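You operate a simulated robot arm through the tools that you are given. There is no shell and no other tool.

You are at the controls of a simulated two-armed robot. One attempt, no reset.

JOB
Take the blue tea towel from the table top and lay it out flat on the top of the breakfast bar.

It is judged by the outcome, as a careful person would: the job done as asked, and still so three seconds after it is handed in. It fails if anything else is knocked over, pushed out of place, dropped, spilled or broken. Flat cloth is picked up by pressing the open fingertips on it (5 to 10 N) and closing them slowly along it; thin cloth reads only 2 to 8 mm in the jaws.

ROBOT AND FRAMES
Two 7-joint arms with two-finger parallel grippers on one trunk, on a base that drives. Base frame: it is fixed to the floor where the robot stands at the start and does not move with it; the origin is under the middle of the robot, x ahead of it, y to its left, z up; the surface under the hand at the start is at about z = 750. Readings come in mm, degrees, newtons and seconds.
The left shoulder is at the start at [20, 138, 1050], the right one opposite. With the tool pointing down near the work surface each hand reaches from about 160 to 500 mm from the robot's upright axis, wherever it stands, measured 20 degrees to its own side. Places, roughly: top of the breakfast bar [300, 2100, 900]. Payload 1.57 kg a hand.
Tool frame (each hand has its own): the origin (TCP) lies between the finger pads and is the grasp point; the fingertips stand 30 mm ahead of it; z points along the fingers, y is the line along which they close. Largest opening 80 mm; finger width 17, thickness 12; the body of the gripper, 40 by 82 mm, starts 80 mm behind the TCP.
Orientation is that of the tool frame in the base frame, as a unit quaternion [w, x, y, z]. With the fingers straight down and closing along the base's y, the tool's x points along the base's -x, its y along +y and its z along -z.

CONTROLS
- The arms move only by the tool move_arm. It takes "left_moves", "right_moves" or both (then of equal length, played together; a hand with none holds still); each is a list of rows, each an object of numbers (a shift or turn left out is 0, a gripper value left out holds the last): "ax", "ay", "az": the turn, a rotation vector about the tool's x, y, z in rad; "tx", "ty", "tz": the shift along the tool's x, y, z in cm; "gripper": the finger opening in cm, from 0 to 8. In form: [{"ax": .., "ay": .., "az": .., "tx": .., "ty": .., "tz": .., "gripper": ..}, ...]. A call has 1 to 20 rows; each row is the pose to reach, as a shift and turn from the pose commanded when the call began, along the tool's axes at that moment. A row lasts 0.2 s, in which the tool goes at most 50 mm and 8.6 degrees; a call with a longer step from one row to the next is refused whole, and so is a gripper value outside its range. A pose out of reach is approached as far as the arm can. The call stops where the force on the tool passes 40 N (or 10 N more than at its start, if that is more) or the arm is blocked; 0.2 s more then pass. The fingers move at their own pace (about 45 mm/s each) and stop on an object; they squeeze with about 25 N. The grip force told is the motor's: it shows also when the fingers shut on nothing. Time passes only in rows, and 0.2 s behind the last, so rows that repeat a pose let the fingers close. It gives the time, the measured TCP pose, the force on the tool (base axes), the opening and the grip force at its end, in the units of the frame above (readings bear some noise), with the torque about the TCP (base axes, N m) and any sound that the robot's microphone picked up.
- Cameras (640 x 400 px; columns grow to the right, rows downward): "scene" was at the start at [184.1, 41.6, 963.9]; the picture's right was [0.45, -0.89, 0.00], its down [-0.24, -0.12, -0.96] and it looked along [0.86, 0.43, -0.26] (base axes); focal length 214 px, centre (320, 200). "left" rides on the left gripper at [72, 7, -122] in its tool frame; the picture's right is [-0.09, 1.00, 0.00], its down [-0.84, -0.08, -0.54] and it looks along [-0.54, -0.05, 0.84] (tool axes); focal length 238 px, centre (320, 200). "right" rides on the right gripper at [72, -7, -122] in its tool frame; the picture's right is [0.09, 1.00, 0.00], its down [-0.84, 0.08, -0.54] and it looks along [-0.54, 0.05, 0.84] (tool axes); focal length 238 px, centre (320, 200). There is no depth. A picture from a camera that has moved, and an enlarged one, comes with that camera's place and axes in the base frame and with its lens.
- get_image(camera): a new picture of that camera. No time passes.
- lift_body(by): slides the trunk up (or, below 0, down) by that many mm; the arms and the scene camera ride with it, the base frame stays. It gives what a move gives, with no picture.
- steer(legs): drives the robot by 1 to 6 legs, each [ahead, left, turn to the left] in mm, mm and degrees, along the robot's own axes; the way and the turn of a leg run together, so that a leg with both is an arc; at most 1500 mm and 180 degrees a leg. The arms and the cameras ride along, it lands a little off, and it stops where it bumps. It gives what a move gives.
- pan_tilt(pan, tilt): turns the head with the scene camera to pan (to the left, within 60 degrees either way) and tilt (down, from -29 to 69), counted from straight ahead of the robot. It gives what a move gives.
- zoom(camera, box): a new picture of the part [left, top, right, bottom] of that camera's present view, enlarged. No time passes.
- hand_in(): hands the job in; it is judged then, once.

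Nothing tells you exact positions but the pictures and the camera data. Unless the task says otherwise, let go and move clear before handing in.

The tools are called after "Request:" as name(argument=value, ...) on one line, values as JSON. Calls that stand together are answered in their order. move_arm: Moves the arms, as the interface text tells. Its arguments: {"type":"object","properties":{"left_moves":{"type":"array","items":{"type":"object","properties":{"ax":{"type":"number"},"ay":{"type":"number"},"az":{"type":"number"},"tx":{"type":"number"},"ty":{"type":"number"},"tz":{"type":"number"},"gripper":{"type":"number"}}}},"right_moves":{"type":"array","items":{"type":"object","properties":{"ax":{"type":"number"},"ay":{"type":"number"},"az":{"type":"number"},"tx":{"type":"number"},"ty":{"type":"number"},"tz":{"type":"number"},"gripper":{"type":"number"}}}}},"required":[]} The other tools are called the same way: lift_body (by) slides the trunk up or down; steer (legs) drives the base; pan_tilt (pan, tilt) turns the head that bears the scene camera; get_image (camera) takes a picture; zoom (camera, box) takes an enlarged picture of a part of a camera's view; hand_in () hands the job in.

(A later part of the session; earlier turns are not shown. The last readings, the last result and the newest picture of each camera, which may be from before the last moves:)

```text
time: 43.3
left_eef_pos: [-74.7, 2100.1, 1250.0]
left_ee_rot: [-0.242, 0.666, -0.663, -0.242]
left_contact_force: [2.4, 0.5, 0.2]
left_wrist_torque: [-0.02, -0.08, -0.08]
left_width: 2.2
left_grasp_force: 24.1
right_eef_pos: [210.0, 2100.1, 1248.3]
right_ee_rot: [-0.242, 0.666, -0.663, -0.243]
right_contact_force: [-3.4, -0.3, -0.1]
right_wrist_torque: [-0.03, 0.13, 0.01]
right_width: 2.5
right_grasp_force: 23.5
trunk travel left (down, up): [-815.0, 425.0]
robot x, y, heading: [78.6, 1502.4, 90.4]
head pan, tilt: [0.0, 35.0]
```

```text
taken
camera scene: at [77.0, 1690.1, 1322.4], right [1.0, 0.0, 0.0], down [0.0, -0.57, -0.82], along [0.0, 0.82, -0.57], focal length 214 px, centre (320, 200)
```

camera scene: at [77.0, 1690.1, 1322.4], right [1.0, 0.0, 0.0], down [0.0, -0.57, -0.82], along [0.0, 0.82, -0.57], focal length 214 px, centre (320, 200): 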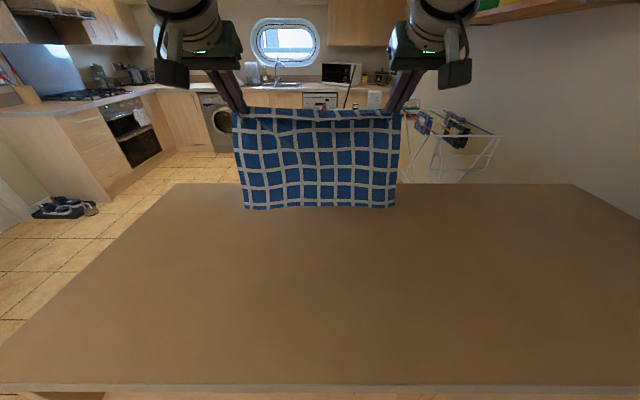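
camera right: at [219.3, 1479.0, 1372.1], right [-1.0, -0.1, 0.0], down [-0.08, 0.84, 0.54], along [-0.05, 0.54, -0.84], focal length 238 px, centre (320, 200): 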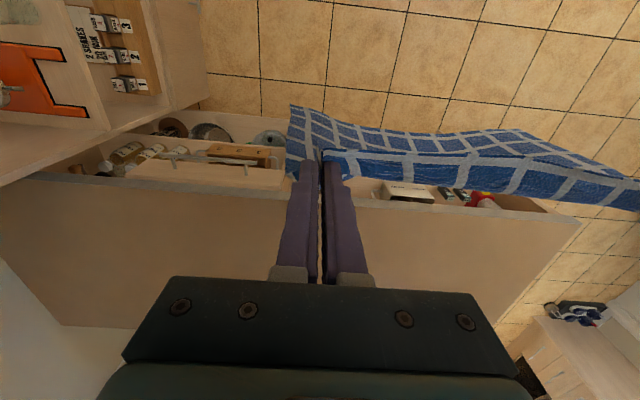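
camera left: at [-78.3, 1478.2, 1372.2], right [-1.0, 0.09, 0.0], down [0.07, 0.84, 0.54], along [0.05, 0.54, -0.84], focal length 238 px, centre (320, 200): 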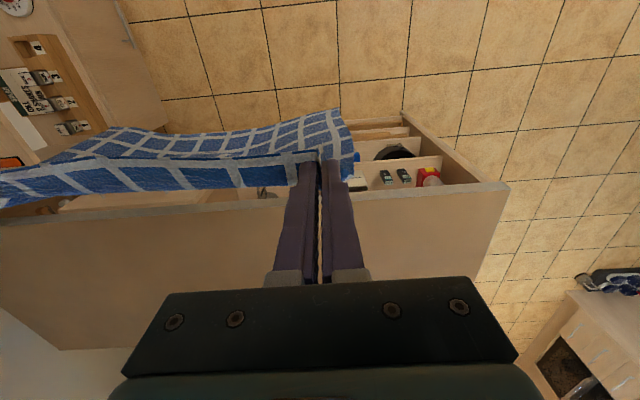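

The towel hangs over the middle of the bar (hands at y≈2100, bar edge y≈1805). I'll lower the trunk 100 mm and check how close the hem is to the surface.

Request:
lift_body(by=-100)

Request:
get_image(camera="scene")

Request:
get_image(camera="left")

```text
time: 44.6
left_eef_pos: [-74.5, 2099.9, 1149.6]
left_ee_rot: [-0.242, 0.666, -0.663, -0.242]
left_contact_force: [3.3, -0.5, -0.2]
left_wrist_torque: [-0.04, -0.07, -0.05]
left_width: 2.3
left_grasp_force: 23.9
right_eef_pos: [208.7, 2099.8, 1148.8]
right_ee_rot: [-0.241, 0.666, -0.663, -0.244]
right_contact_force: [-3.0, 0.5, 0.2]
right_wrist_torque: [0.02, 0.08, 0.0]
right_width: 2.4
right_grasp_force: 24.1
trunk travel left (down, up): [-715.0, 525.0]
robot x, y, heading: [76.0, 1502.8, 90.1]
head pan, tilt: [0.0, 35.0]
```

```text
taken
camera scene: at [77.0, 1690.2, 1222.4], right [1.0, 0.0, 0.0], down [0.0, -0.57, -0.82], along [0.0, 0.82, -0.57], focal length 214 px, centre (320, 200)
```

scene: 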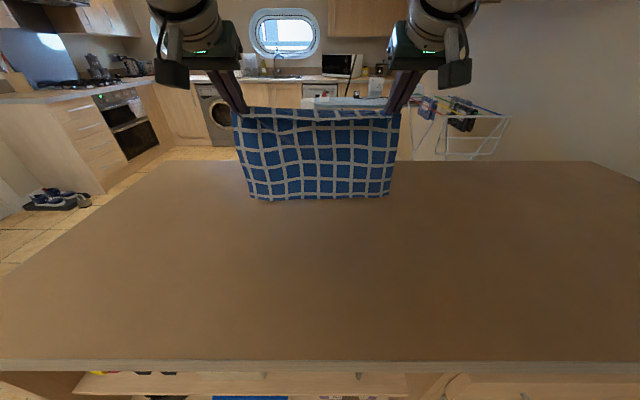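

```text
taken
camera left: at [-80.1, 1966.7, 1197.0], right [-1.0, 0.07, 0.06], down [0.08, 0.29, 0.95], along [0.05, 0.95, -0.3], focal length 238 px, centre (320, 200)
```

left: 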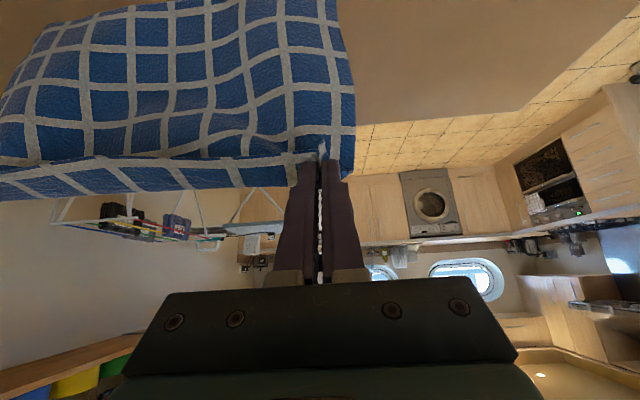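

The hem seems to have shifted slightly forward, which suggests it may already be touching the bar. I'll zoom in to check.

Request:
zoom(camera="scene", box=[220, 90, 420, 215])

Request:
get_image(camera="right")

```text
3.20 times, centred on (320, 152) of scene
camera zoom: at [77.0, 1690.2, 1222.4], right [1.0, 0.0, 0.0], down [0.0, -0.57, -0.82], along [0.0, 0.82, -0.57], focal length 686 px, centre (320, 352)
```

zoom: 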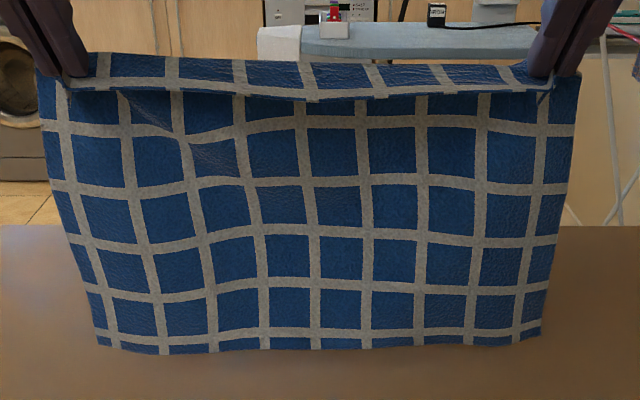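

```text
taken
camera right: at [217.1, 1967.6, 1196.9], right [-1.0, -0.08, -0.06], down [-0.08, 0.29, 0.95], along [-0.05, 0.95, -0.29], focal length 238 px, centre (320, 200)
```

right: 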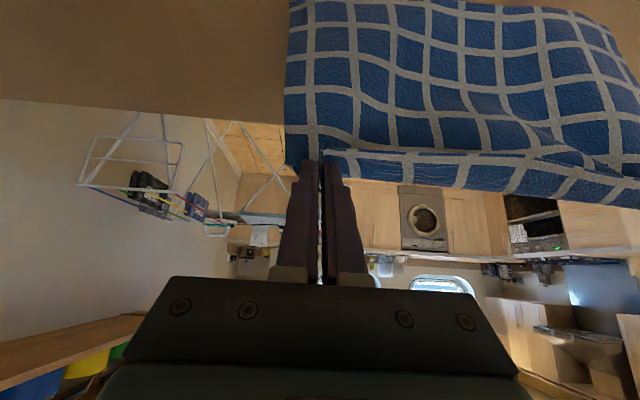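

The hem is on the surface (bar top ≈ z 900) with its lower part leaning forward, as I want. I'll draw the hands back toward me while lowering and un-tilting, to lay the towel down progressively.

Request:
move_arm(left_moves=[{"tx": 1.49, "tz": 0.21, "ay": 0.035}, {"tx": 2.97, "tz": 0.43, "ay": 0.07}, {"tx": 4.46, "tz": 0.64, "ay": 0.105}, {"tx": 5.94, "tz": 0.85, "ay": 0.14}, {"tx": 7.43, "tz": 1.07, "ay": 0.175}, {"tx": 8.92, "tz": 1.28, "ay": 0.21}, {"tx": 10.4, "tz": 1.49, "ay": 0.245}, {"tx": 11.89, "tz": 1.7, "ay": 0.28}, {"tx": 13.37, "tz": 1.92, "ay": 0.315}, {"tx": 14.86, "tz": 2.13, "ay": 0.35}], right_moves=[{"tx": 1.49, "tz": 0.21, "ay": 0.035}, {"tx": 2.97, "tz": 0.43, "ay": 0.07}, {"tx": 4.46, "tz": 0.64, "ay": 0.105}, {"tx": 5.94, "tz": 0.85, "ay": 0.14}, {"tx": 7.43, "tz": 1.07, "ay": 0.175}, {"tx": 8.92, "tz": 1.28, "ay": 0.21}, {"tx": 10.4, "tz": 1.49, "ay": 0.245}, {"tx": 11.89, "tz": 1.7, "ay": 0.28}, {"tx": 13.37, "tz": 1.92, "ay": 0.315}, {"tx": 14.86, "tz": 2.13, "ay": 0.35}])

Request:
get_image(camera="scene")

Request:
get_image(camera="left")

```text
time: 46.8
left_eef_pos: [-75.9, 1999.4, 1039.0]
left_ee_rot: [-0.123, 0.698, -0.695, -0.123]
left_contact_force: [3.1, 0.2, -0.8]
left_wrist_torque: [-0.02, -0.1, -0.05]
left_width: 2.1
left_grasp_force: 23.6
right_eef_pos: [209.6, 2001.2, 1038.6]
right_ee_rot: [-0.122, 0.698, -0.695, -0.123]
right_contact_force: [-3.4, -0.4, -0.2]
right_wrist_torque: [-0.01, 0.12, -0.07]
right_width: 2.7
right_grasp_force: 23.7
trunk travel left (down, up): [-715.0, 525.0]
robot x, y, heading: [79.2, 1500.2, 90.4]
head pan, tilt: [0.0, 35.0]
```

```text
taken
camera scene: at [77.0, 1690.1, 1222.4], right [1.0, 0.0, 0.0], down [0.0, -0.57, -0.82], along [0.0, 0.82, -0.57], focal length 214 px, centre (320, 200)
```

scene: 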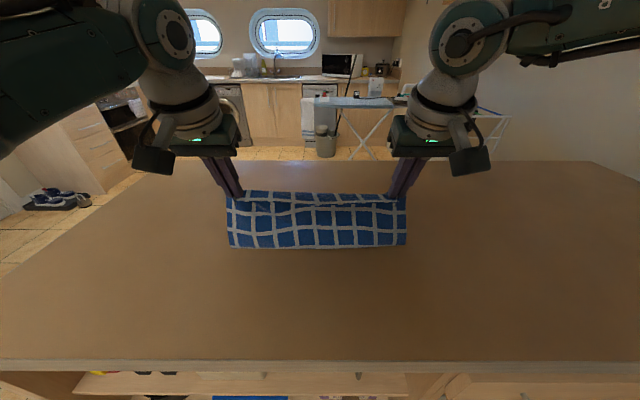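

```text
taken
camera left: at [-80.6, 1890.0, 1128.3], right [-1.0, 0.08, 0.03], down [0.08, 0.6, 0.8], along [0.05, 0.79, -0.61], focal length 238 px, centre (320, 200)
```

left: 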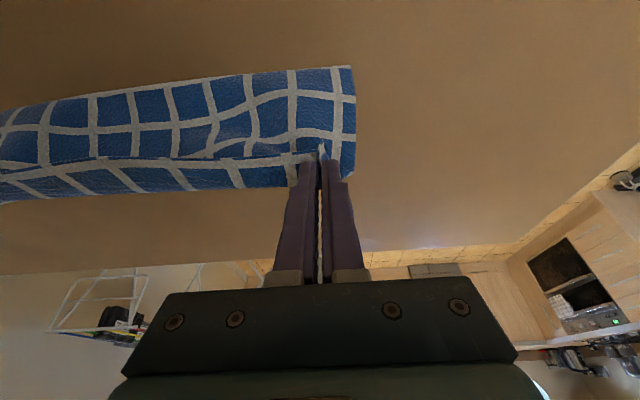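

The lower part of the towel is now lying forward on the bar behind the hanging part. I'll continue back and down until the hands are just above the surface.

Request:
move_arm(left_moves=[{"tx": 1.36, "tz": 0.5, "ay": 0.035}, {"tx": 2.71, "tz": 1.01, "ay": 0.07}, {"tx": 4.07, "tz": 1.52, "ay": 0.105}, {"tx": 5.42, "tz": 2.02, "ay": 0.14}, {"tx": 6.78, "tz": 2.53, "ay": 0.175}, {"tx": 8.13, "tz": 3.03, "ay": 0.21}, {"tx": 9.49, "tz": 3.54, "ay": 0.245}, {"tx": 10.84, "tz": 4.04, "ay": 0.28}, {"tx": 12.2, "tz": 4.55, "ay": 0.315}, {"tx": 13.55, "tz": 5.05, "ay": 0.35}], right_moves=[{"tx": 1.36, "tz": 0.5, "ay": 0.035}, {"tx": 2.71, "tz": 1.01, "ay": 0.07}, {"tx": 4.07, "tz": 1.52, "ay": 0.105}, {"tx": 5.42, "tz": 2.02, "ay": 0.14}, {"tx": 6.78, "tz": 2.53, "ay": 0.175}, {"tx": 8.13, "tz": 3.03, "ay": 0.21}, {"tx": 9.49, "tz": 3.54, "ay": 0.245}, {"tx": 10.84, "tz": 4.04, "ay": 0.28}, {"tx": 12.2, "tz": 4.55, "ay": 0.315}, {"tx": 13.55, "tz": 5.05, "ay": 0.35}])

Request:
get_image(camera="scene")

Request:
get_image(camera="left")

Request:
get_image(camera="right")

```text
time: 49.0
left_eef_pos: [-73.6, 1889.2, 943.7]
left_ee_rot: [0.0, 0.709, -0.706, 0.001]
left_contact_force: [3.2, -0.1, 0.0]
left_wrist_torque: [0.0, -0.08, -0.02]
left_width: 2.1
left_grasp_force: 23.6
right_eef_pos: [210.0, 1889.7, 943.5]
right_ee_rot: [0.001, 0.708, -0.706, 0.0]
right_contact_force: [-2.1, -0.1, -0.2]
right_wrist_torque: [0.0, 0.08, -0.07]
right_width: 2.6
right_grasp_force: 24.0
trunk travel left (down, up): [-715.0, 525.0]
robot x, y, heading: [74.2, 1504.1, 89.9]
head pan, tilt: [0.0, 35.0]
```

```text
taken
camera scene: at [77.0, 1690.1, 1222.4], right [1.0, 0.0, 0.0], down [0.0, -0.57, -0.82], along [0.0, 0.82, -0.57], focal length 214 px, centre (320, 200)
```

scene: 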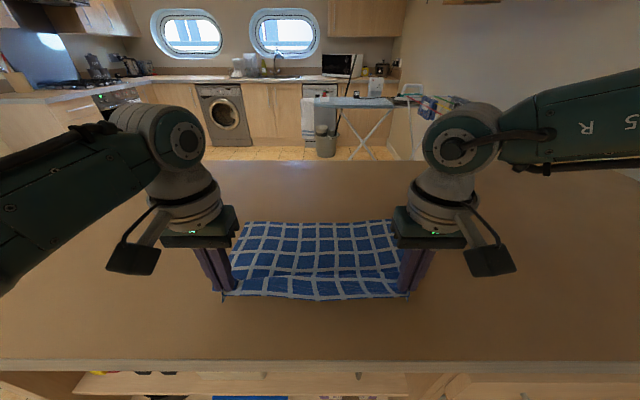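

```text
taken
camera left: at [-79.4, 1817.9, 1066.4], right [-1.0, 0.09, 0.0], down [0.07, 0.84, 0.54], along [0.05, 0.54, -0.84], focal length 238 px, centre (320, 200)
```

left: 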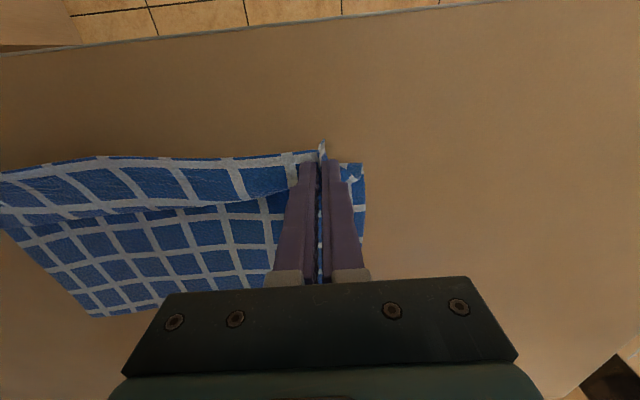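

```text
taken
camera right: at [218.0, 1818.9, 1065.2], right [-1.0, -0.1, 0.0], down [-0.08, 0.84, 0.54], along [-0.05, 0.54, -0.84], focal length 238 px, centre (320, 200)
```

right: 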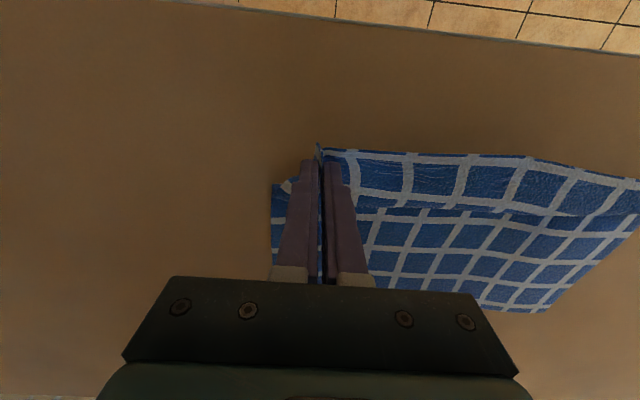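

The towel laid down nicely, but its far edge is at y≈2066, so the near edge would end right at the bar's edge. I'll lift it back up along the same path, further forward, and re-lay it deeper onto the bar.

Request:
move_arm(left_moves=[{"tx": -1.13, "tz": -1.06, "ay": -0.0375}, {"tx": -2.26, "tz": -2.12, "ay": -0.075}, {"tx": -3.39, "tz": -3.18, "ay": -0.1125}, {"tx": -4.52, "tz": -4.24, "ay": -0.15}, {"tx": -5.65, "tz": -5.3, "ay": -0.1875}, {"tx": -6.78, "tz": -6.36, "ay": -0.225}, {"tx": -7.91, "tz": -7.42, "ay": -0.2625}, {"tx": -9.04, "tz": -8.48, "ay": -0.3}, {"tx": -10.17, "tz": -9.54, "ay": -0.3375}, {"tx": -11.3, "tz": -10.6, "ay": -0.375}, {"tx": -12.43, "tz": -11.66, "ay": -0.4125}, {"tx": -13.56, "tz": -12.72, "ay": -0.45}, {"tx": -14.69, "tz": -13.78, "ay": -0.4875}, {"tx": -15.82, "tz": -14.84, "ay": -0.525}, {"tx": -16.95, "tz": -15.9, "ay": -0.5625}, {"tx": -18.08, "tz": -16.96, "ay": -0.6}, {"tx": -19.21, "tz": -18.02, "ay": -0.6375}, {"tx": -20.34, "tz": -19.08, "ay": -0.675}, {"tx": -21.47, "tz": -20.14, "ay": -0.7125}, {"tx": -22.6, "tz": -21.2, "ay": -0.75}], right_moves=[{"tx": -1.13, "tz": -1.06, "ay": -0.0375}, {"tx": -2.26, "tz": -2.12, "ay": -0.075}, {"tx": -3.39, "tz": -3.18, "ay": -0.1125}, {"tx": -4.52, "tz": -4.24, "ay": -0.15}, {"tx": -5.65, "tz": -5.3, "ay": -0.1875}, {"tx": -6.78, "tz": -6.36, "ay": -0.225}, {"tx": -7.91, "tz": -7.42, "ay": -0.2625}, {"tx": -9.04, "tz": -8.48, "ay": -0.3}, {"tx": -10.17, "tz": -9.54, "ay": -0.3375}, {"tx": -11.3, "tz": -10.6, "ay": -0.375}, {"tx": -12.43, "tz": -11.66, "ay": -0.4125}, {"tx": -13.56, "tz": -12.72, "ay": -0.45}, {"tx": -14.69, "tz": -13.78, "ay": -0.4875}, {"tx": -15.82, "tz": -14.84, "ay": -0.525}, {"tx": -16.95, "tz": -15.9, "ay": -0.5625}, {"tx": -18.08, "tz": -16.96, "ay": -0.6}, {"tx": -19.21, "tz": -18.02, "ay": -0.6375}, {"tx": -20.34, "tz": -19.08, "ay": -0.675}, {"tx": -21.47, "tz": -20.14, "ay": -0.7125}, {"tx": -22.6, "tz": -21.2, "ay": -0.75}])

Request:
get_image(camera="scene")

```text
time: 53.2
left_eef_pos: [-75.0, 2116.2, 1156.6]
left_ee_rot: [-0.259, 0.659, -0.657, -0.259]
left_contact_force: [2.6, 0.2, -0.9]
left_wrist_torque: [-0.01, -0.07, -0.06]
left_width: 2.3
left_grasp_force: 23.4
right_eef_pos: [209.6, 2116.6, 1156.7]
right_ee_rot: [-0.259, 0.659, -0.656, -0.261]
right_contact_force: [-1.7, -0.4, 0.0]
right_wrist_torque: [0.0, 0.06, -0.03]
right_width: 2.5
right_grasp_force: 23.7
trunk travel left (down, up): [-715.0, 525.0]
robot x, y, heading: [75.6, 1501.2, 90.1]
head pan, tilt: [0.0, 35.0]
```

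```text
taken
camera scene: at [77.0, 1690.2, 1222.4], right [1.0, 0.0, 0.0], down [0.0, -0.57, -0.82], along [0.0, 0.82, -0.57], focal length 214 px, centre (320, 200)
```

scene: 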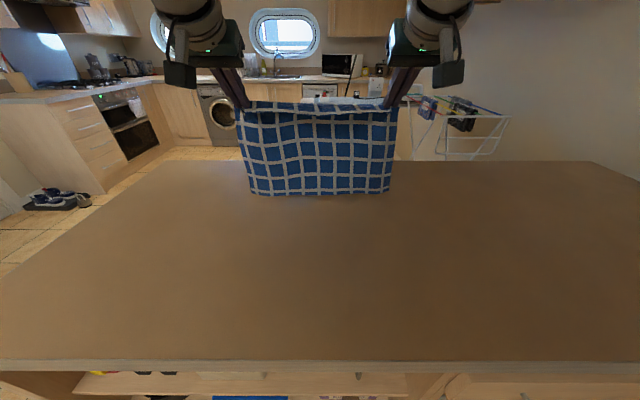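

The towel hangs at y≈2116 again, hem just above or touching the bar. I'll try reaching another 40 mm further forward with a bit more tilt.

Request:
move_arm(left_moves=[{"tx": -0.6, "tz": 0.55, "ay": -0.03}, {"tx": -1.2, "tz": 1.1, "ay": -0.06}, {"tx": -1.8, "tz": 1.65, "ay": -0.09}, {"tx": -2.4, "tz": 2.2, "ay": -0.12}, {"tx": -2.93, "tz": 2.73, "ay": -0.15}, {"tx": -2.93, "tz": 2.73, "ay": -0.15}], right_moves=[{"tx": -0.6, "tz": 0.55, "ay": -0.03}, {"tx": -1.2, "tz": 1.1, "ay": -0.06}, {"tx": -1.8, "tz": 1.65, "ay": -0.09}, {"tx": -2.4, "tz": 2.2, "ay": -0.12}, {"tx": -2.93, "tz": 2.73, "ay": -0.15}, {"tx": -2.93, "tz": 2.73, "ay": -0.15}])

Request:
get_image(camera="scene")

```text
time: 54.6
left_eef_pos: [-76.1, 2143.1, 1155.3]
left_ee_rot: [-0.308, 0.637, -0.636, -0.307]
left_contact_force: [7.4, 0.3, 0.1]
left_wrist_torque: [-0.03, -0.18, -0.2]
left_width: 2.3
left_grasp_force: 23.7
left hand out of reach, approached as far as the arm can: row 3, 4, 5, 6
right_eef_pos: [213.2, 2141.1, 1148.0]
right_ee_rot: [-0.307, 0.638, -0.635, -0.309]
right_contact_force: [-6.9, 0.9, 0.2]
right_wrist_torque: [0.0, 0.21, 0.09]
right_width: 2.5
right_grasp_force: 23.9
right hand out of reach, approached as far as the arm can: row 3, 4, 5, 6
trunk travel left (down, up): [-715.0, 525.0]
robot x, y, heading: [74.5, 1504.1, 90.4]
head pan, tilt: [0.0, 35.0]
```

```text
taken
camera scene: at [77.1, 1690.2, 1222.4], right [1.0, 0.0, 0.0], down [0.0, -0.57, -0.82], along [0.0, 0.82, -0.57], focal length 214 px, centre (320, 200)
```

scene: 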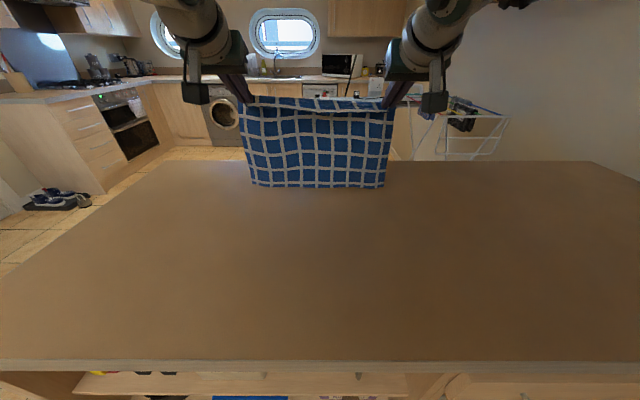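

That's the arms' limit (≈640 mm ahead), so I'll ease back 20 mm to relax the tension, then lower straight down with the trunk so the hem slides forward on the bar.

Request:
move_arm(left_moves=[{"tx": 0.7, "tz": -0.8}, {"tx": 1.4, "tz": -1.7}], right_moves=[{"tx": 0.7, "tz": -0.8}, {"tx": 1.4, "tz": -1.7}])

Request:
lift_body(by=-50)

Request:
get_image(camera="scene")

Request:
get_image(camera="left")

```text
time: 55.2
left_eef_pos: [-76.6, 2120.8, 1157.0]
left_ee_rot: [-0.307, 0.638, -0.636, -0.307]
left_contact_force: [9.2, -0.2, 0.2]
left_wrist_torque: [0.0, -0.22, -0.23]
left_width: 2.0
left_grasp_force: 23.9
right_eef_pos: [214.4, 2117.8, 1147.6]
right_ee_rot: [-0.307, 0.637, -0.636, -0.309]
right_contact_force: [-9.4, 0.5, 0.6]
right_wrist_torque: [0.03, 0.2, 0.12]
right_width: 2.5
right_grasp_force: 24.4
trunk travel left (down, up): [-715.0, 525.0]
robot x, y, heading: [75.7, 1503.9, 90.3]
head pan, tilt: [0.0, 35.0]
```

```text
time: 56.1
left_eef_pos: [-75.3, 2120.6, 1106.3]
left_ee_rot: [-0.307, 0.638, -0.636, -0.307]
left_contact_force: [10.4, -0.7, -0.7]
left_wrist_torque: [-0.03, -0.18, -0.25]
left_width: 2.1
left_grasp_force: 23.5
right_eef_pos: [213.9, 2118.7, 1097.2]
right_ee_rot: [-0.306, 0.638, -0.635, -0.309]
right_contact_force: [-9.8, 0.1, 0.2]
right_wrist_torque: [0.0, 0.27, 0.14]
right_width: 2.4
right_grasp_force: 23.4
trunk travel left (down, up): [-665.0, 575.0]
robot x, y, heading: [77.6, 1506.6, 90.2]
head pan, tilt: [0.0, 35.0]
```

```text
taken
camera scene: at [77.0, 1690.3, 1172.4], right [1.0, 0.0, 0.0], down [0.0, -0.57, -0.82], along [0.0, 0.82, -0.57], focal length 214 px, centre (320, 200)
```

scene: 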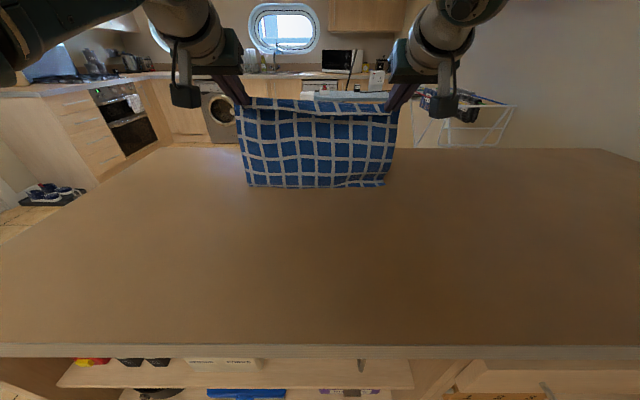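

```text
taken
camera left: at [-81.4, 1981.5, 1126.7], right [-1.0, 0.05, 0.07], down [0.08, 0.1, 0.99], along [0.05, 0.99, -0.1], focal length 238 px, centre (320, 200)
```

left: 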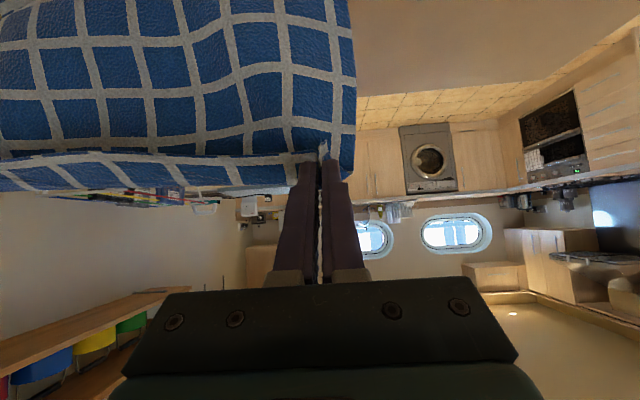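

The tension between the hands rose to 10 N and the right hand sits 9 mm lower, so I need to level them. First a close look at the hem.

Request:
zoom(camera="scene", box=[220, 80, 420, 205])

```text
3.20 times, centred on (320, 142) of scene
camera zoom: at [77.0, 1690.3, 1172.4], right [1.0, 0.0, 0.0], down [0.0, -0.57, -0.82], along [0.0, 0.82, -0.57], focal length 686 px, centre (320, 384)
```

zoom: 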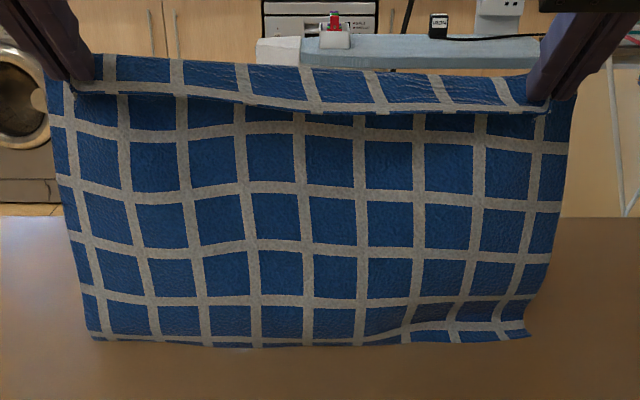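

The right side's hem has started curling toward me because that hand is lower. I'll raise the trunk so the towel hangs free again, and level the hands and restore their spacing.

Request:
lift_body(by=85)

Request:
move_arm(left_moves=[{"ty": -0.1}, {"ty": -0.2}, {"ty": -0.2}, {"ty": -0.2}, {"ty": -0.2}], right_moves=[{"ty": 0.1, "tx": -0.35, "tz": -0.28}, {"ty": 0.2, "tx": -0.7, "tz": -0.56}, {"ty": 0.2, "tx": -0.7, "tz": -0.56}, {"ty": 0.2, "tx": -0.7, "tz": -0.56}, {"ty": 0.2, "tx": -0.7, "tz": -0.56}])

Request:
zoom(camera="scene", box=[220, 80, 420, 205])

```text
time: 57.3
left_eef_pos: [-75.3, 2122.1, 1192.3]
left_ee_rot: [-0.307, 0.638, -0.636, -0.307]
left_contact_force: [9.1, -0.6, -0.7]
left_wrist_torque: [-0.04, -0.23, -0.27]
left_width: 2.1
left_grasp_force: 23.8
right_eef_pos: [215.1, 2117.0, 1180.9]
right_ee_rot: [-0.307, 0.638, -0.635, -0.31]
right_contact_force: [-10.2, -0.2, 1.0]
right_wrist_torque: [0.06, 0.29, 0.16]
right_width: 2.4
right_grasp_force: 24.1
trunk travel left (down, up): [-750.0, 490.0]
robot x, y, heading: [76.4, 1502.3, 89.9]
head pan, tilt: [0.0, 35.0]
```

```text
time: 58.5
left_eef_pos: [-74.7, 2121.5, 1191.5]
left_ee_rot: [-0.307, 0.638, -0.635, -0.307]
left_contact_force: [6.1, -0.8, 0.6]
left_wrist_torque: [0.0, -0.08, -0.11]
left_width: 2.0
left_grasp_force: 23.8
right_eef_pos: [212.5, 2118.1, 1190.9]
right_ee_rot: [-0.307, 0.638, -0.636, -0.309]
right_contact_force: [-6.1, 1.0, 0.3]
right_wrist_torque: [0.03, 0.16, 0.04]
right_width: 2.6
right_grasp_force: 23.7
trunk travel left (down, up): [-750.0, 490.0]
robot x, y, heading: [75.5, 1500.8, 90.0]
head pan, tilt: [0.0, 35.0]
```

```text
3.20 times, centred on (320, 142) of scene
camera zoom: at [77.0, 1690.2, 1257.4], right [1.0, 0.0, 0.0], down [0.0, -0.57, -0.82], along [0.0, 0.82, -0.57], focal length 686 px, centre (320, 384)
```

zoom: 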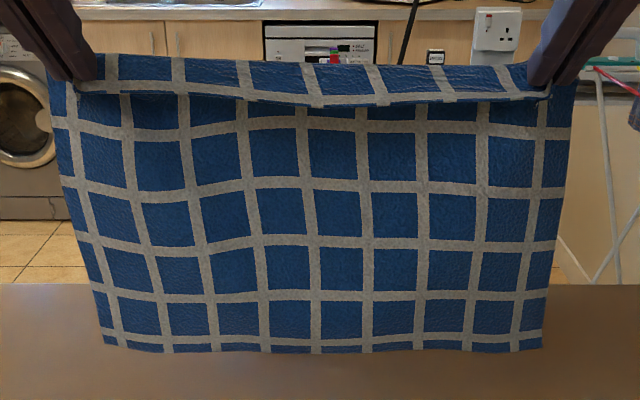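

The towel hangs straight again and the hands are level at z≈1191. I'll drive 35 mm closer so it can be laid deeper on the bar.

Request:
steer(legs=[[35, 0, 0]])

Request:
lift_body(by=-38)

Request:
get_image(camera="scene")

Request:
zoom(camera="scene", box=[220, 80, 420, 205])

```text
time: 59.4
left_eef_pos: [-73.4, 2155.8, 1192.1]
left_ee_rot: [-0.307, 0.638, -0.636, -0.307]
left_contact_force: [5.1, 0.6, 0.1]
left_wrist_torque: [-0.04, -0.11, -0.12]
left_width: 2.2
left_grasp_force: 23.7
right_eef_pos: [213.0, 2152.4, 1190.4]
right_ee_rot: [-0.306, 0.638, -0.635, -0.309]
right_contact_force: [-5.2, 0.6, 0.6]
right_wrist_torque: [0.0, 0.12, 0.08]
right_width: 2.2
right_grasp_force: 23.6
trunk travel left (down, up): [-750.0, 490.0]
robot x, y, heading: [77.8, 1538.4, 90.2]
head pan, tilt: [0.0, 35.0]
```

```text
time: 60.2
left_eef_pos: [-74.5, 2155.3, 1152.9]
left_ee_rot: [-0.307, 0.638, -0.636, -0.307]
left_contact_force: [3.7, -0.6, -0.2]
left_wrist_torque: [-0.04, -0.11, -0.13]
left_width: 2.4
left_grasp_force: 23.7
right_eef_pos: [213.0, 2152.0, 1151.9]
right_ee_rot: [-0.307, 0.638, -0.636, -0.309]
right_contact_force: [-4.3, -0.6, 0.2]
right_wrist_torque: [-0.01, 0.12, 0.0]
right_width: 2.1
right_grasp_force: 23.6
trunk travel left (down, up): [-712.0, 528.0]
robot x, y, heading: [81.3, 1534.4, 90.2]
head pan, tilt: [0.0, 35.0]
```

```text
taken
camera scene: at [77.0, 1725.0, 1219.4], right [1.0, 0.0, 0.0], down [0.0, -0.57, -0.82], along [0.0, 0.82, -0.57], focal length 214 px, centre (320, 200)
```

scene: 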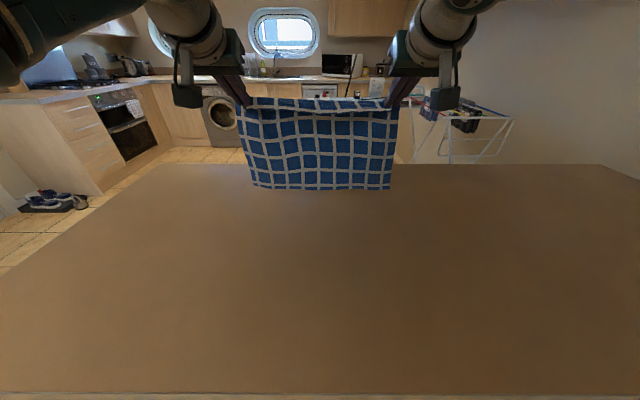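

```text
3.20 times, centred on (320, 142) of scene
camera zoom: at [77.0, 1725.0, 1219.4], right [1.0, 0.0, 0.0], down [0.0, -0.57, -0.82], along [0.0, 0.82, -0.57], focal length 686 px, centre (320, 384)
```

zoom: 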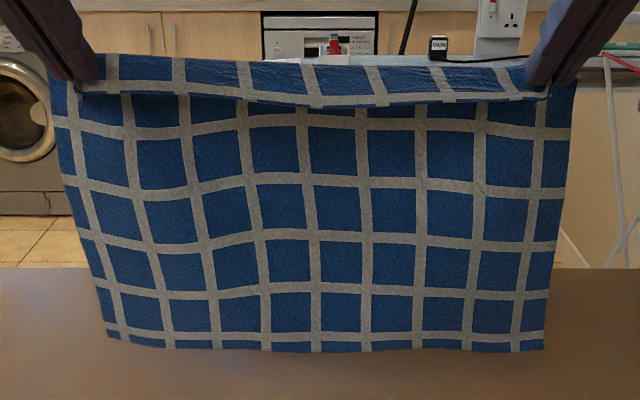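

The hem is just above the surface with the hands at y≈2153. Now I'll lay it down in one smooth back-and-down sweep, un-tilting the hands as I go.

Request:
move_arm(left_moves=[{"tx": 1.48, "tz": -0.195, "ay": 0.045}, {"tx": 2.96, "tz": -0.39, "ay": 0.09}, {"tx": 4.44, "tz": -0.585, "ay": 0.135}, {"tx": 5.92, "tz": -0.78, "ay": 0.18}, {"tx": 7.4, "tz": -0.975, "ay": 0.225}, {"tx": 8.88, "tz": -1.17, "ay": 0.27}, {"tx": 10.36, "tz": -1.365, "ay": 0.315}, {"tx": 11.84, "tz": -1.56, "ay": 0.36}, {"tx": 13.32, "tz": -1.755, "ay": 0.405}, {"tx": 14.8, "tz": -1.95, "ay": 0.45}, {"tx": 16.28, "tz": -2.145, "ay": 0.495}, {"tx": 17.76, "tz": -2.34, "ay": 0.54}, {"tx": 19.24, "tz": -2.535, "ay": 0.585}, {"tx": 20.72, "tz": -2.73, "ay": 0.63}, {"tx": 22.2, "tz": -2.925, "ay": 0.675}, {"tx": 23.68, "tz": -3.12, "ay": 0.72}, {"tx": 25.16, "tz": -3.315, "ay": 0.765}, {"tx": 26.64, "tz": -3.51, "ay": 0.81}, {"tx": 28.12, "tz": -3.705, "ay": 0.855}, {"tx": 29.6, "tz": -3.9, "ay": 0.897}], right_moves=[{"tx": 1.48, "tz": -0.195, "ay": 0.045}, {"tx": 2.96, "tz": -0.39, "ay": 0.09}, {"tx": 4.44, "tz": -0.585, "ay": 0.135}, {"tx": 5.92, "tz": -0.78, "ay": 0.18}, {"tx": 7.4, "tz": -0.975, "ay": 0.225}, {"tx": 8.88, "tz": -1.17, "ay": 0.27}, {"tx": 10.36, "tz": -1.365, "ay": 0.315}, {"tx": 11.84, "tz": -1.56, "ay": 0.36}, {"tx": 13.32, "tz": -1.755, "ay": 0.405}, {"tx": 14.8, "tz": -1.95, "ay": 0.45}, {"tx": 16.28, "tz": -2.145, "ay": 0.495}, {"tx": 17.76, "tz": -2.34, "ay": 0.54}, {"tx": 19.24, "tz": -2.535, "ay": 0.585}, {"tx": 20.72, "tz": -2.73, "ay": 0.63}, {"tx": 22.2, "tz": -2.925, "ay": 0.675}, {"tx": 23.68, "tz": -3.12, "ay": 0.72}, {"tx": 25.16, "tz": -3.315, "ay": 0.765}, {"tx": 26.64, "tz": -3.51, "ay": 0.81}, {"tx": 28.12, "tz": -3.705, "ay": 0.855}, {"tx": 29.6, "tz": -3.9, "ay": 0.897}])

Request:
get_image(camera="scene")

Request:
get_image(camera="left")

Request:
get_image(camera="right")

```text
time: 64.4
left_eef_pos: [-74.5, 1939.5, 946.3]
left_ee_rot: [-0.002, 0.708, -0.706, 0.0]
left_contact_force: [4.9, 0.7, -0.4]
left_wrist_torque: [0.02, -0.19, -0.01]
left_width: 2.2
left_grasp_force: 23.6
right_eef_pos: [214.0, 1937.1, 944.0]
right_ee_rot: [0.0, 0.709, -0.706, -0.002]
right_contact_force: [-6.3, 0.2, 0.3]
right_wrist_torque: [0.02, 0.17, -0.08]
right_width: 2.4
right_grasp_force: 23.7
trunk travel left (down, up): [-712.0, 528.0]
robot x, y, heading: [77.5, 1536.6, 90.1]
head pan, tilt: [0.0, 35.0]
```

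```text
taken
camera scene: at [77.0, 1724.9, 1219.4], right [1.0, 0.0, 0.0], down [0.0, -0.57, -0.82], along [0.0, 0.82, -0.57], focal length 214 px, centre (320, 200)
```

scene: 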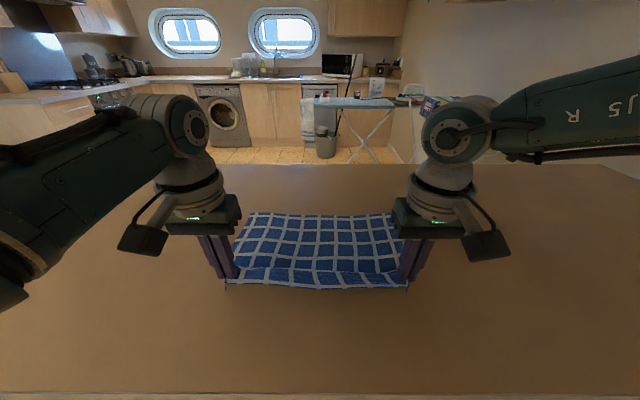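

```text
taken
camera left: at [-79.9, 1868.9, 1068.9], right [-1.0, 0.09, 0.0], down [0.07, 0.84, 0.54], along [0.05, 0.54, -0.84], focal length 238 px, centre (320, 200)
```

left: 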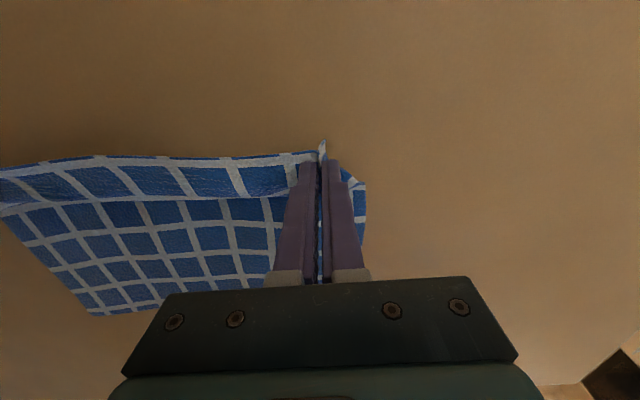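

```text
taken
camera right: at [221.1, 1866.7, 1066.0], right [-1.0, -0.1, 0.0], down [-0.08, 0.84, 0.54], along [-0.05, 0.54, -0.84], focal length 238 px, centre (320, 200)
```

right: 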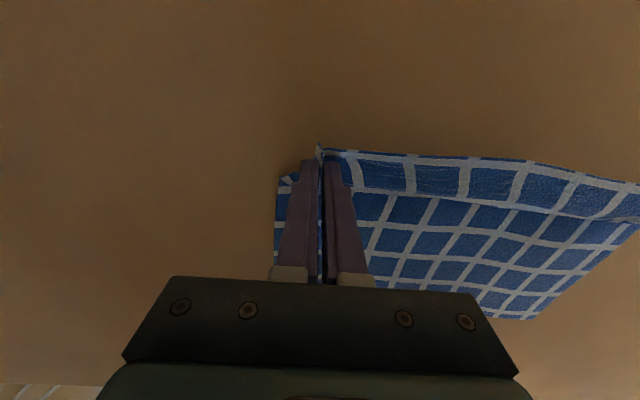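

The far edge now lies at about y≈2127 with a slack bulge near the hands. I'll draw the hands back ~45 mm and down to take out the slack.

Request:
move_arm(left_moves=[{"tx": 0.7, "tz": 0.15}, {"tx": 1.4, "tz": 0.3}, {"tx": 2.1, "tz": 0.45}, {"tx": 2.8, "tz": 0.6}, {"tx": 3.5, "tz": 0.8}, {"tx": 4.2, "tz": 1.0}, {"tx": 4.2, "tz": 1.0}], right_moves=[{"tx": 0.7, "tz": 0.15}, {"tx": 1.4, "tz": 0.3}, {"tx": 2.1, "tz": 0.45}, {"tx": 2.8, "tz": 0.6}, {"tx": 3.5, "tz": 0.8}, {"tx": 4.2, "tz": 0.9}, {"tx": 4.2, "tz": 0.9}])

Request:
get_image(camera="scene")

Request:
zoom(camera="scene", box=[200, 195, 440, 345])

Request:
get_image(camera="left")

Request:
get_image(camera="right")

```text
time: 66.0
left_eef_pos: [-74.2, 1899.2, 937.2]
left_ee_rot: [-0.001, 0.708, -0.706, -0.002]
left_contact_force: [5.5, -0.3, 0.1]
left_wrist_torque: [0.02, -0.15, 0.02]
left_width: 2.3
left_grasp_force: 23.9
right_eef_pos: [214.6, 1895.7, 935.4]
right_ee_rot: [0.0, 0.709, -0.705, -0.001]
right_contact_force: [-5.7, 0.3, -0.1]
right_wrist_torque: [0.01, 0.17, -0.08]
right_width: 2.4
right_grasp_force: 23.6
trunk travel left (down, up): [-712.0, 528.0]
robot x, y, heading: [77.1, 1535.8, 90.0]
head pan, tilt: [0.0, 35.0]
```

```text
taken
camera scene: at [77.0, 1724.9, 1219.4], right [1.0, 0.0, 0.0], down [0.0, -0.57, -0.82], along [0.0, 0.82, -0.57], focal length 214 px, centre (320, 200)
```

scene: 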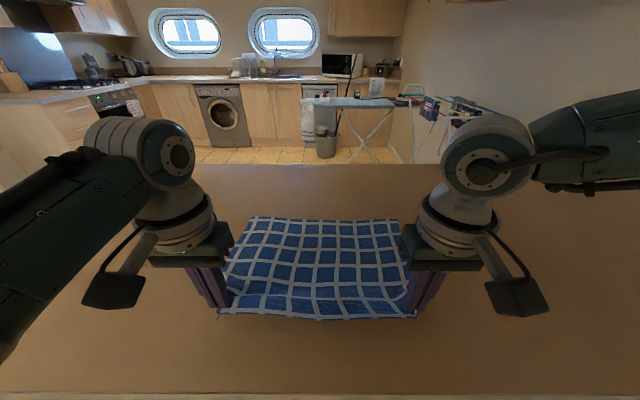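

```text
2.67 times, centred on (320, 270) of scene
camera zoom: at [77.0, 1724.9, 1219.4], right [1.0, 0.0, 0.0], down [0.0, -0.57, -0.82], along [0.0, 0.82, -0.57], focal length 572 px, centre (320, 13)
```

zoom: 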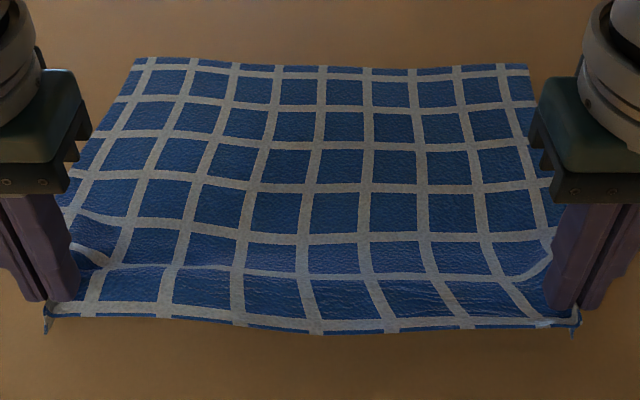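

```text
taken
camera left: at [-79.1, 1827.7, 1057.9], right [-1.0, 0.09, 0.0], down [0.07, 0.84, 0.54], along [0.05, 0.54, -0.84], focal length 238 px, centre (320, 200)
```

left: 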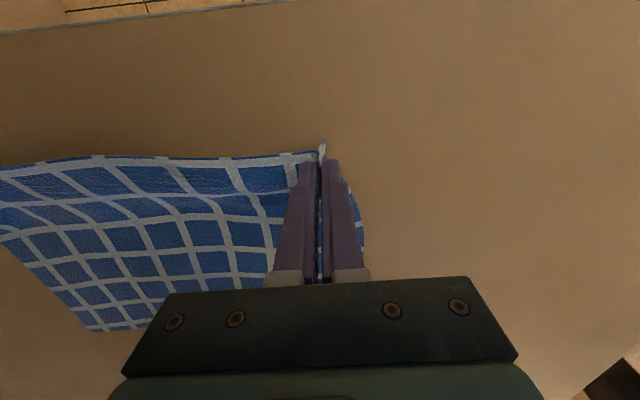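

```text
taken
camera right: at [221.1, 1824.5, 1057.7], right [-1.0, -0.1, 0.0], down [-0.08, 0.83, 0.54], along [-0.05, 0.54, -0.84], focal length 238 px, centre (320, 200)
```

right: 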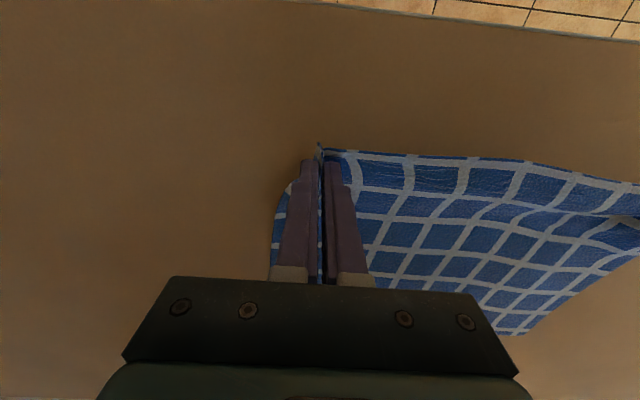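

The towel is nearly flat now with the far edge at y≈2112. I'll draw back another 22 mm and check how the remaining slack comes out.

Request:
move_arm(left_moves=[{"tx": 0.5, "tz": 0.1}, {"tx": 1.0, "tz": 0.2}, {"tx": 1.5, "tz": 0.3}, {"tx": 2.0, "tz": 0.4}, {"tx": 2.4, "tz": 0.4}, {"tx": 2.4, "tz": 0.4}], right_moves=[{"tx": 0.5, "tz": 0.1}, {"tx": 1.0, "tz": 0.15}, {"tx": 1.5, "tz": 0.2}, {"tx": 2.0, "tz": 0.25}, {"tx": 2.1, "tz": 0.25}, {"tx": 2.1, "tz": 0.25}])

Request:
get_image(camera="scene")

Request:
zoom(camera="scene", box=[200, 195, 440, 345])

```text
time: 67.4
left_eef_pos: [-71.8, 1875.1, 933.4]
left_ee_rot: [0.0, 0.708, -0.706, -0.001]
left_contact_force: [4.3, 0.6, -0.5]
left_wrist_torque: [-0.03, -0.16, 0.0]
left_width: 2.3
left_grasp_force: 23.0
right_eef_pos: [212.7, 1874.7, 933.3]
right_ee_rot: [-0.001, 0.709, -0.706, -0.002]
right_contact_force: [-5.0, 0.1, -0.8]
right_wrist_torque: [-0.01, 0.17, -0.09]
right_width: 2.3
right_grasp_force: 23.9
trunk travel left (down, up): [-712.0, 528.0]
robot x, y, heading: [75.1, 1537.2, 90.1]
head pan, tilt: [0.0, 35.0]
```

```text
taken
camera scene: at [77.0, 1724.9, 1219.4], right [1.0, 0.0, 0.0], down [0.0, -0.57, -0.82], along [0.0, 0.82, -0.57], focal length 214 px, centre (320, 200)
```

scene: 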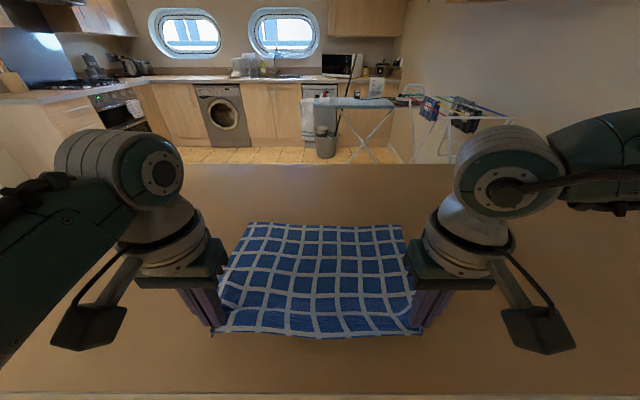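

```text
2.67 times, centred on (320, 270) of scene
camera zoom: at [77.0, 1724.9, 1219.4], right [1.0, 0.0, 0.0], down [0.0, -0.57, -0.82], along [0.0, 0.82, -0.57], focal length 572 px, centre (320, 13)
```

zoom: 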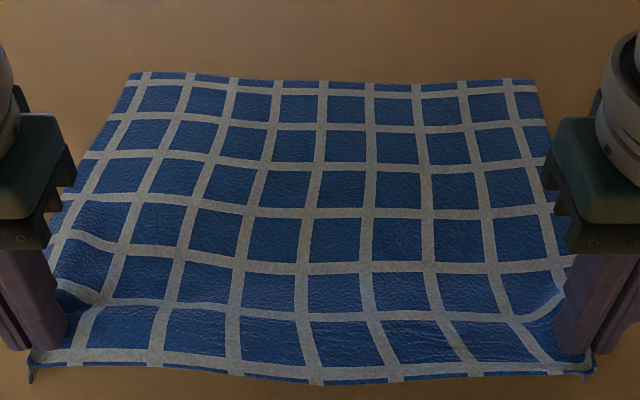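

The towel is now flat apart from the pinched corners and slides as a whole, with its near edge about 55–60 mm inside the bar edge. I'll lower the fingertips gently onto the bar before releasing.

Request:
move_arm(left_moves=[{"tz": 0.1}, {"tz": 0.2}, {"tz": 0.2}], right_moves=[{"tz": 0.1}, {"tz": 0.2}, {"tz": 0.2}])

```text
time: 68.2
left_eef_pos: [-73.5, 1875.3, 930.5]
left_ee_rot: [-0.002, 0.708, -0.706, -0.001]
left_contact_force: [3.8, -0.2, 0.7]
left_wrist_torque: [0.0, -0.16, -0.03]
left_width: 2.6
left_grasp_force: 23.6
right_eef_pos: [214.0, 1874.1, 929.8]
right_ee_rot: [-0.001, 0.709, -0.705, -0.002]
right_contact_force: [-5.0, 0.2, -0.7]
right_wrist_torque: [0.02, 0.13, -0.07]
right_width: 2.4
right_grasp_force: 23.5
trunk travel left (down, up): [-712.0, 528.0]
robot x, y, heading: [75.8, 1534.4, 90.1]
head pan, tilt: [0.0, 35.0]
```

No contact yet at TCP z≈930; I'll continue down in small steps.

Request:
move_arm(left_moves=[{"tz": 0.1}, {"tz": 0.15}, {"tz": 0.15}], right_moves=[{"tz": 0.1}, {"tz": 0.15}, {"tz": 0.15}])

```text
time: 69.0
left_eef_pos: [-73.5, 1875.8, 929.3]
left_ee_rot: [-0.001, 0.708, -0.706, 0.0]
left_contact_force: [5.5, 0.1, 0.9]
left_wrist_torque: [0.03, -0.15, 0.02]
left_width: 2.2
left_grasp_force: 23.1
right_eef_pos: [212.6, 1875.4, 929.0]
right_ee_rot: [-0.001, 0.709, -0.705, -0.002]
right_contact_force: [-5.5, -0.1, 0.4]
right_wrist_torque: [0.0, 0.15, -0.1]
right_width: 2.5
right_grasp_force: 23.3
trunk travel left (down, up): [-712.0, 528.0]
robot x, y, heading: [74.7, 1536.8, 90.1]
head pan, tilt: [0.0, 35.0]
```

Request:
move_arm(left_moves=[{"tz": 0.1}, {"tz": 0.2}, {"tz": 0.2}], right_moves=[{"tz": 0.1}, {"tz": 0.2}, {"tz": 0.2}])

```text
time: 69.8
left_eef_pos: [-72.6, 1874.8, 925.9]
left_ee_rot: [-0.002, 0.708, -0.707, 0.0]
left_contact_force: [5.0, -0.4, 0.2]
left_wrist_torque: [0.04, -0.18, 0.0]
left_width: 2.3
left_grasp_force: 23.8
right_eef_pos: [214.1, 1875.9, 927.8]
right_ee_rot: [-0.001, 0.708, -0.706, -0.002]
right_contact_force: [-4.5, 0.5, 0.4]
right_wrist_torque: [0.01, 0.19, -0.09]
right_width: 2.4
right_grasp_force: 23.7
trunk travel left (down, up): [-712.0, 528.0]
robot x, y, heading: [77.9, 1537.4, 90.2]
head pan, tilt: [0.0, 35.0]
```

Still no contact, so the bar surface is a bit lower than 900. I'll keep stepping down.

Request:
move_arm(left_moves=[{"tz": 0.1}, {"tz": 0.2}, {"tz": 0.3}, {"tz": 0.3}], right_moves=[{"tz": 0.1}, {"tz": 0.2}, {"tz": 0.3}, {"tz": 0.3}])

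```text
time: 70.8
left_eef_pos: [-73.3, 1874.6, 924.7]
left_ee_rot: [-0.001, 0.708, -0.706, 0.0]
left_contact_force: [5.2, -0.2, 0.0]
left_wrist_torque: [-0.03, -0.19, 0.02]
left_width: 2.2
left_grasp_force: 23.9
right_eef_pos: [214.9, 1875.7, 924.7]
right_ee_rot: [0.0, 0.709, -0.705, -0.001]
right_contact_force: [-6.6, 0.4, -0.4]
right_wrist_torque: [-0.02, 0.2, -0.06]
right_width: 2.2
right_grasp_force: 23.3
trunk travel left (down, up): [-712.0, 528.0]
robot x, y, heading: [74.8, 1537.8, 90.5]
head pan, tilt: [0.0, 35.0]
```

Request:
move_arm(left_moves=[{"tz": 0.1}, {"tz": 0.2}, {"tz": 0.3}, {"tz": 0.4}, {"tz": 0.4}], right_moves=[{"tz": 0.1}, {"tz": 0.2}, {"tz": 0.3}, {"tz": 0.4}, {"tz": 0.4}])

Request:
get_image(camera="left")

```text
time: 72.0
left_eef_pos: [-73.3, 1874.5, 920.3]
left_ee_rot: [0.0, 0.708, -0.706, -0.001]
left_contact_force: [4.3, 0.0, 0.5]
left_wrist_torque: [-0.01, -0.13, -0.02]
left_width: 2.4
left_grasp_force: 23.3
right_eef_pos: [213.0, 1874.8, 920.8]
right_ee_rot: [0.0, 0.708, -0.706, -0.001]
right_contact_force: [-4.2, 0.6, -0.2]
right_wrist_torque: [-0.02, 0.16, -0.09]
right_width: 2.1
right_grasp_force: 23.5
trunk travel left (down, up): [-712.0, 528.0]
robot x, y, heading: [75.4, 1536.6, 90.3]
head pan, tilt: [0.0, 35.0]
```

```text
taken
camera left: at [-78.8, 1803.7, 1041.8], right [-1.0, 0.09, 0.0], down [0.07, 0.84, 0.54], along [0.05, 0.54, -0.84], focal length 238 px, centre (320, 200)
```

left: 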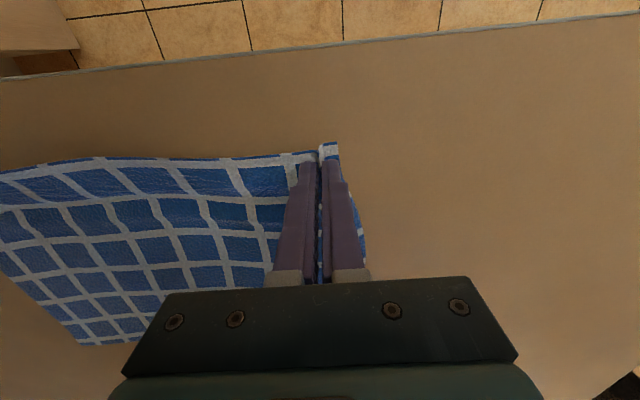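

The surface must be near z≈870 as my first triangulation said; with that, the towel measures its full 260 mm depth and is fully extended. I'll keep lowering.

Request:
move_arm(left_moves=[{"tz": 0.3}, {"tz": 0.6}, {"tz": 0.9}, {"tz": 1.2}, {"tz": 1.2}], right_moves=[{"tz": 0.3}, {"tz": 0.6}, {"tz": 0.9}, {"tz": 1.2}, {"tz": 1.2}])

```text
time: 73.4
left_eef_pos: [-72.5, 1877.3, 911.0]
left_ee_rot: [-0.004, 0.708, -0.706, -0.003]
left_contact_force: [-0.2, -4.2, 22.2]
left_wrist_torque: [-0.31, -0.01, 0.05]
left_width: 2.1
left_grasp_force: 23.7
right_eef_pos: [212.7, 1877.6, 912.2]
right_ee_rot: [-0.002, 0.709, -0.705, -0.005]
right_contact_force: [0.1, -4.1, 24.3]
right_wrist_torque: [-0.16, -0.1, -0.06]
right_width: 2.6
right_grasp_force: 23.7
trunk travel left (down, up): [-712.0, 528.0]
robot x, y, heading: [78.8, 1542.3, 90.1]
head pan, tilt: [0.0, 35.0]
stopped in row 5 (right hand): the force on the tool passed its limit at 41 N (the readings are from after the stop); the commanded pose is now the measured one
```

Contact at TCP z≈911–912, so the surface is at z≈880. I'll ease off until the pressing force is light.

Request:
move_arm(left_moves=[{"tz": -0.05}, {"tz": -0.1}, {"tz": -0.1}], right_moves=[{"tz": -0.05}, {"tz": -0.1}, {"tz": -0.1}])

```text
time: 74.2
left_eef_pos: [-71.1, 1879.2, 911.0]
left_ee_rot: [-0.004, 0.708, -0.707, -0.001]
left_contact_force: [4.5, -0.8, 22.3]
left_wrist_torque: [-0.14, -0.14, 0.04]
left_width: 2.2
left_grasp_force: 23.2
right_eef_pos: [213.1, 1877.8, 912.0]
right_ee_rot: [0.0, 0.708, -0.706, -0.005]
right_contact_force: [-4.7, 0.6, 12.6]
right_wrist_torque: [-0.06, 0.11, -0.07]
right_width: 2.5
right_grasp_force: 23.7
trunk travel left (down, up): [-712.0, 528.0]
robot x, y, heading: [75.3, 1533.0, 90.2]
head pan, tilt: [0.0, 35.0]
```

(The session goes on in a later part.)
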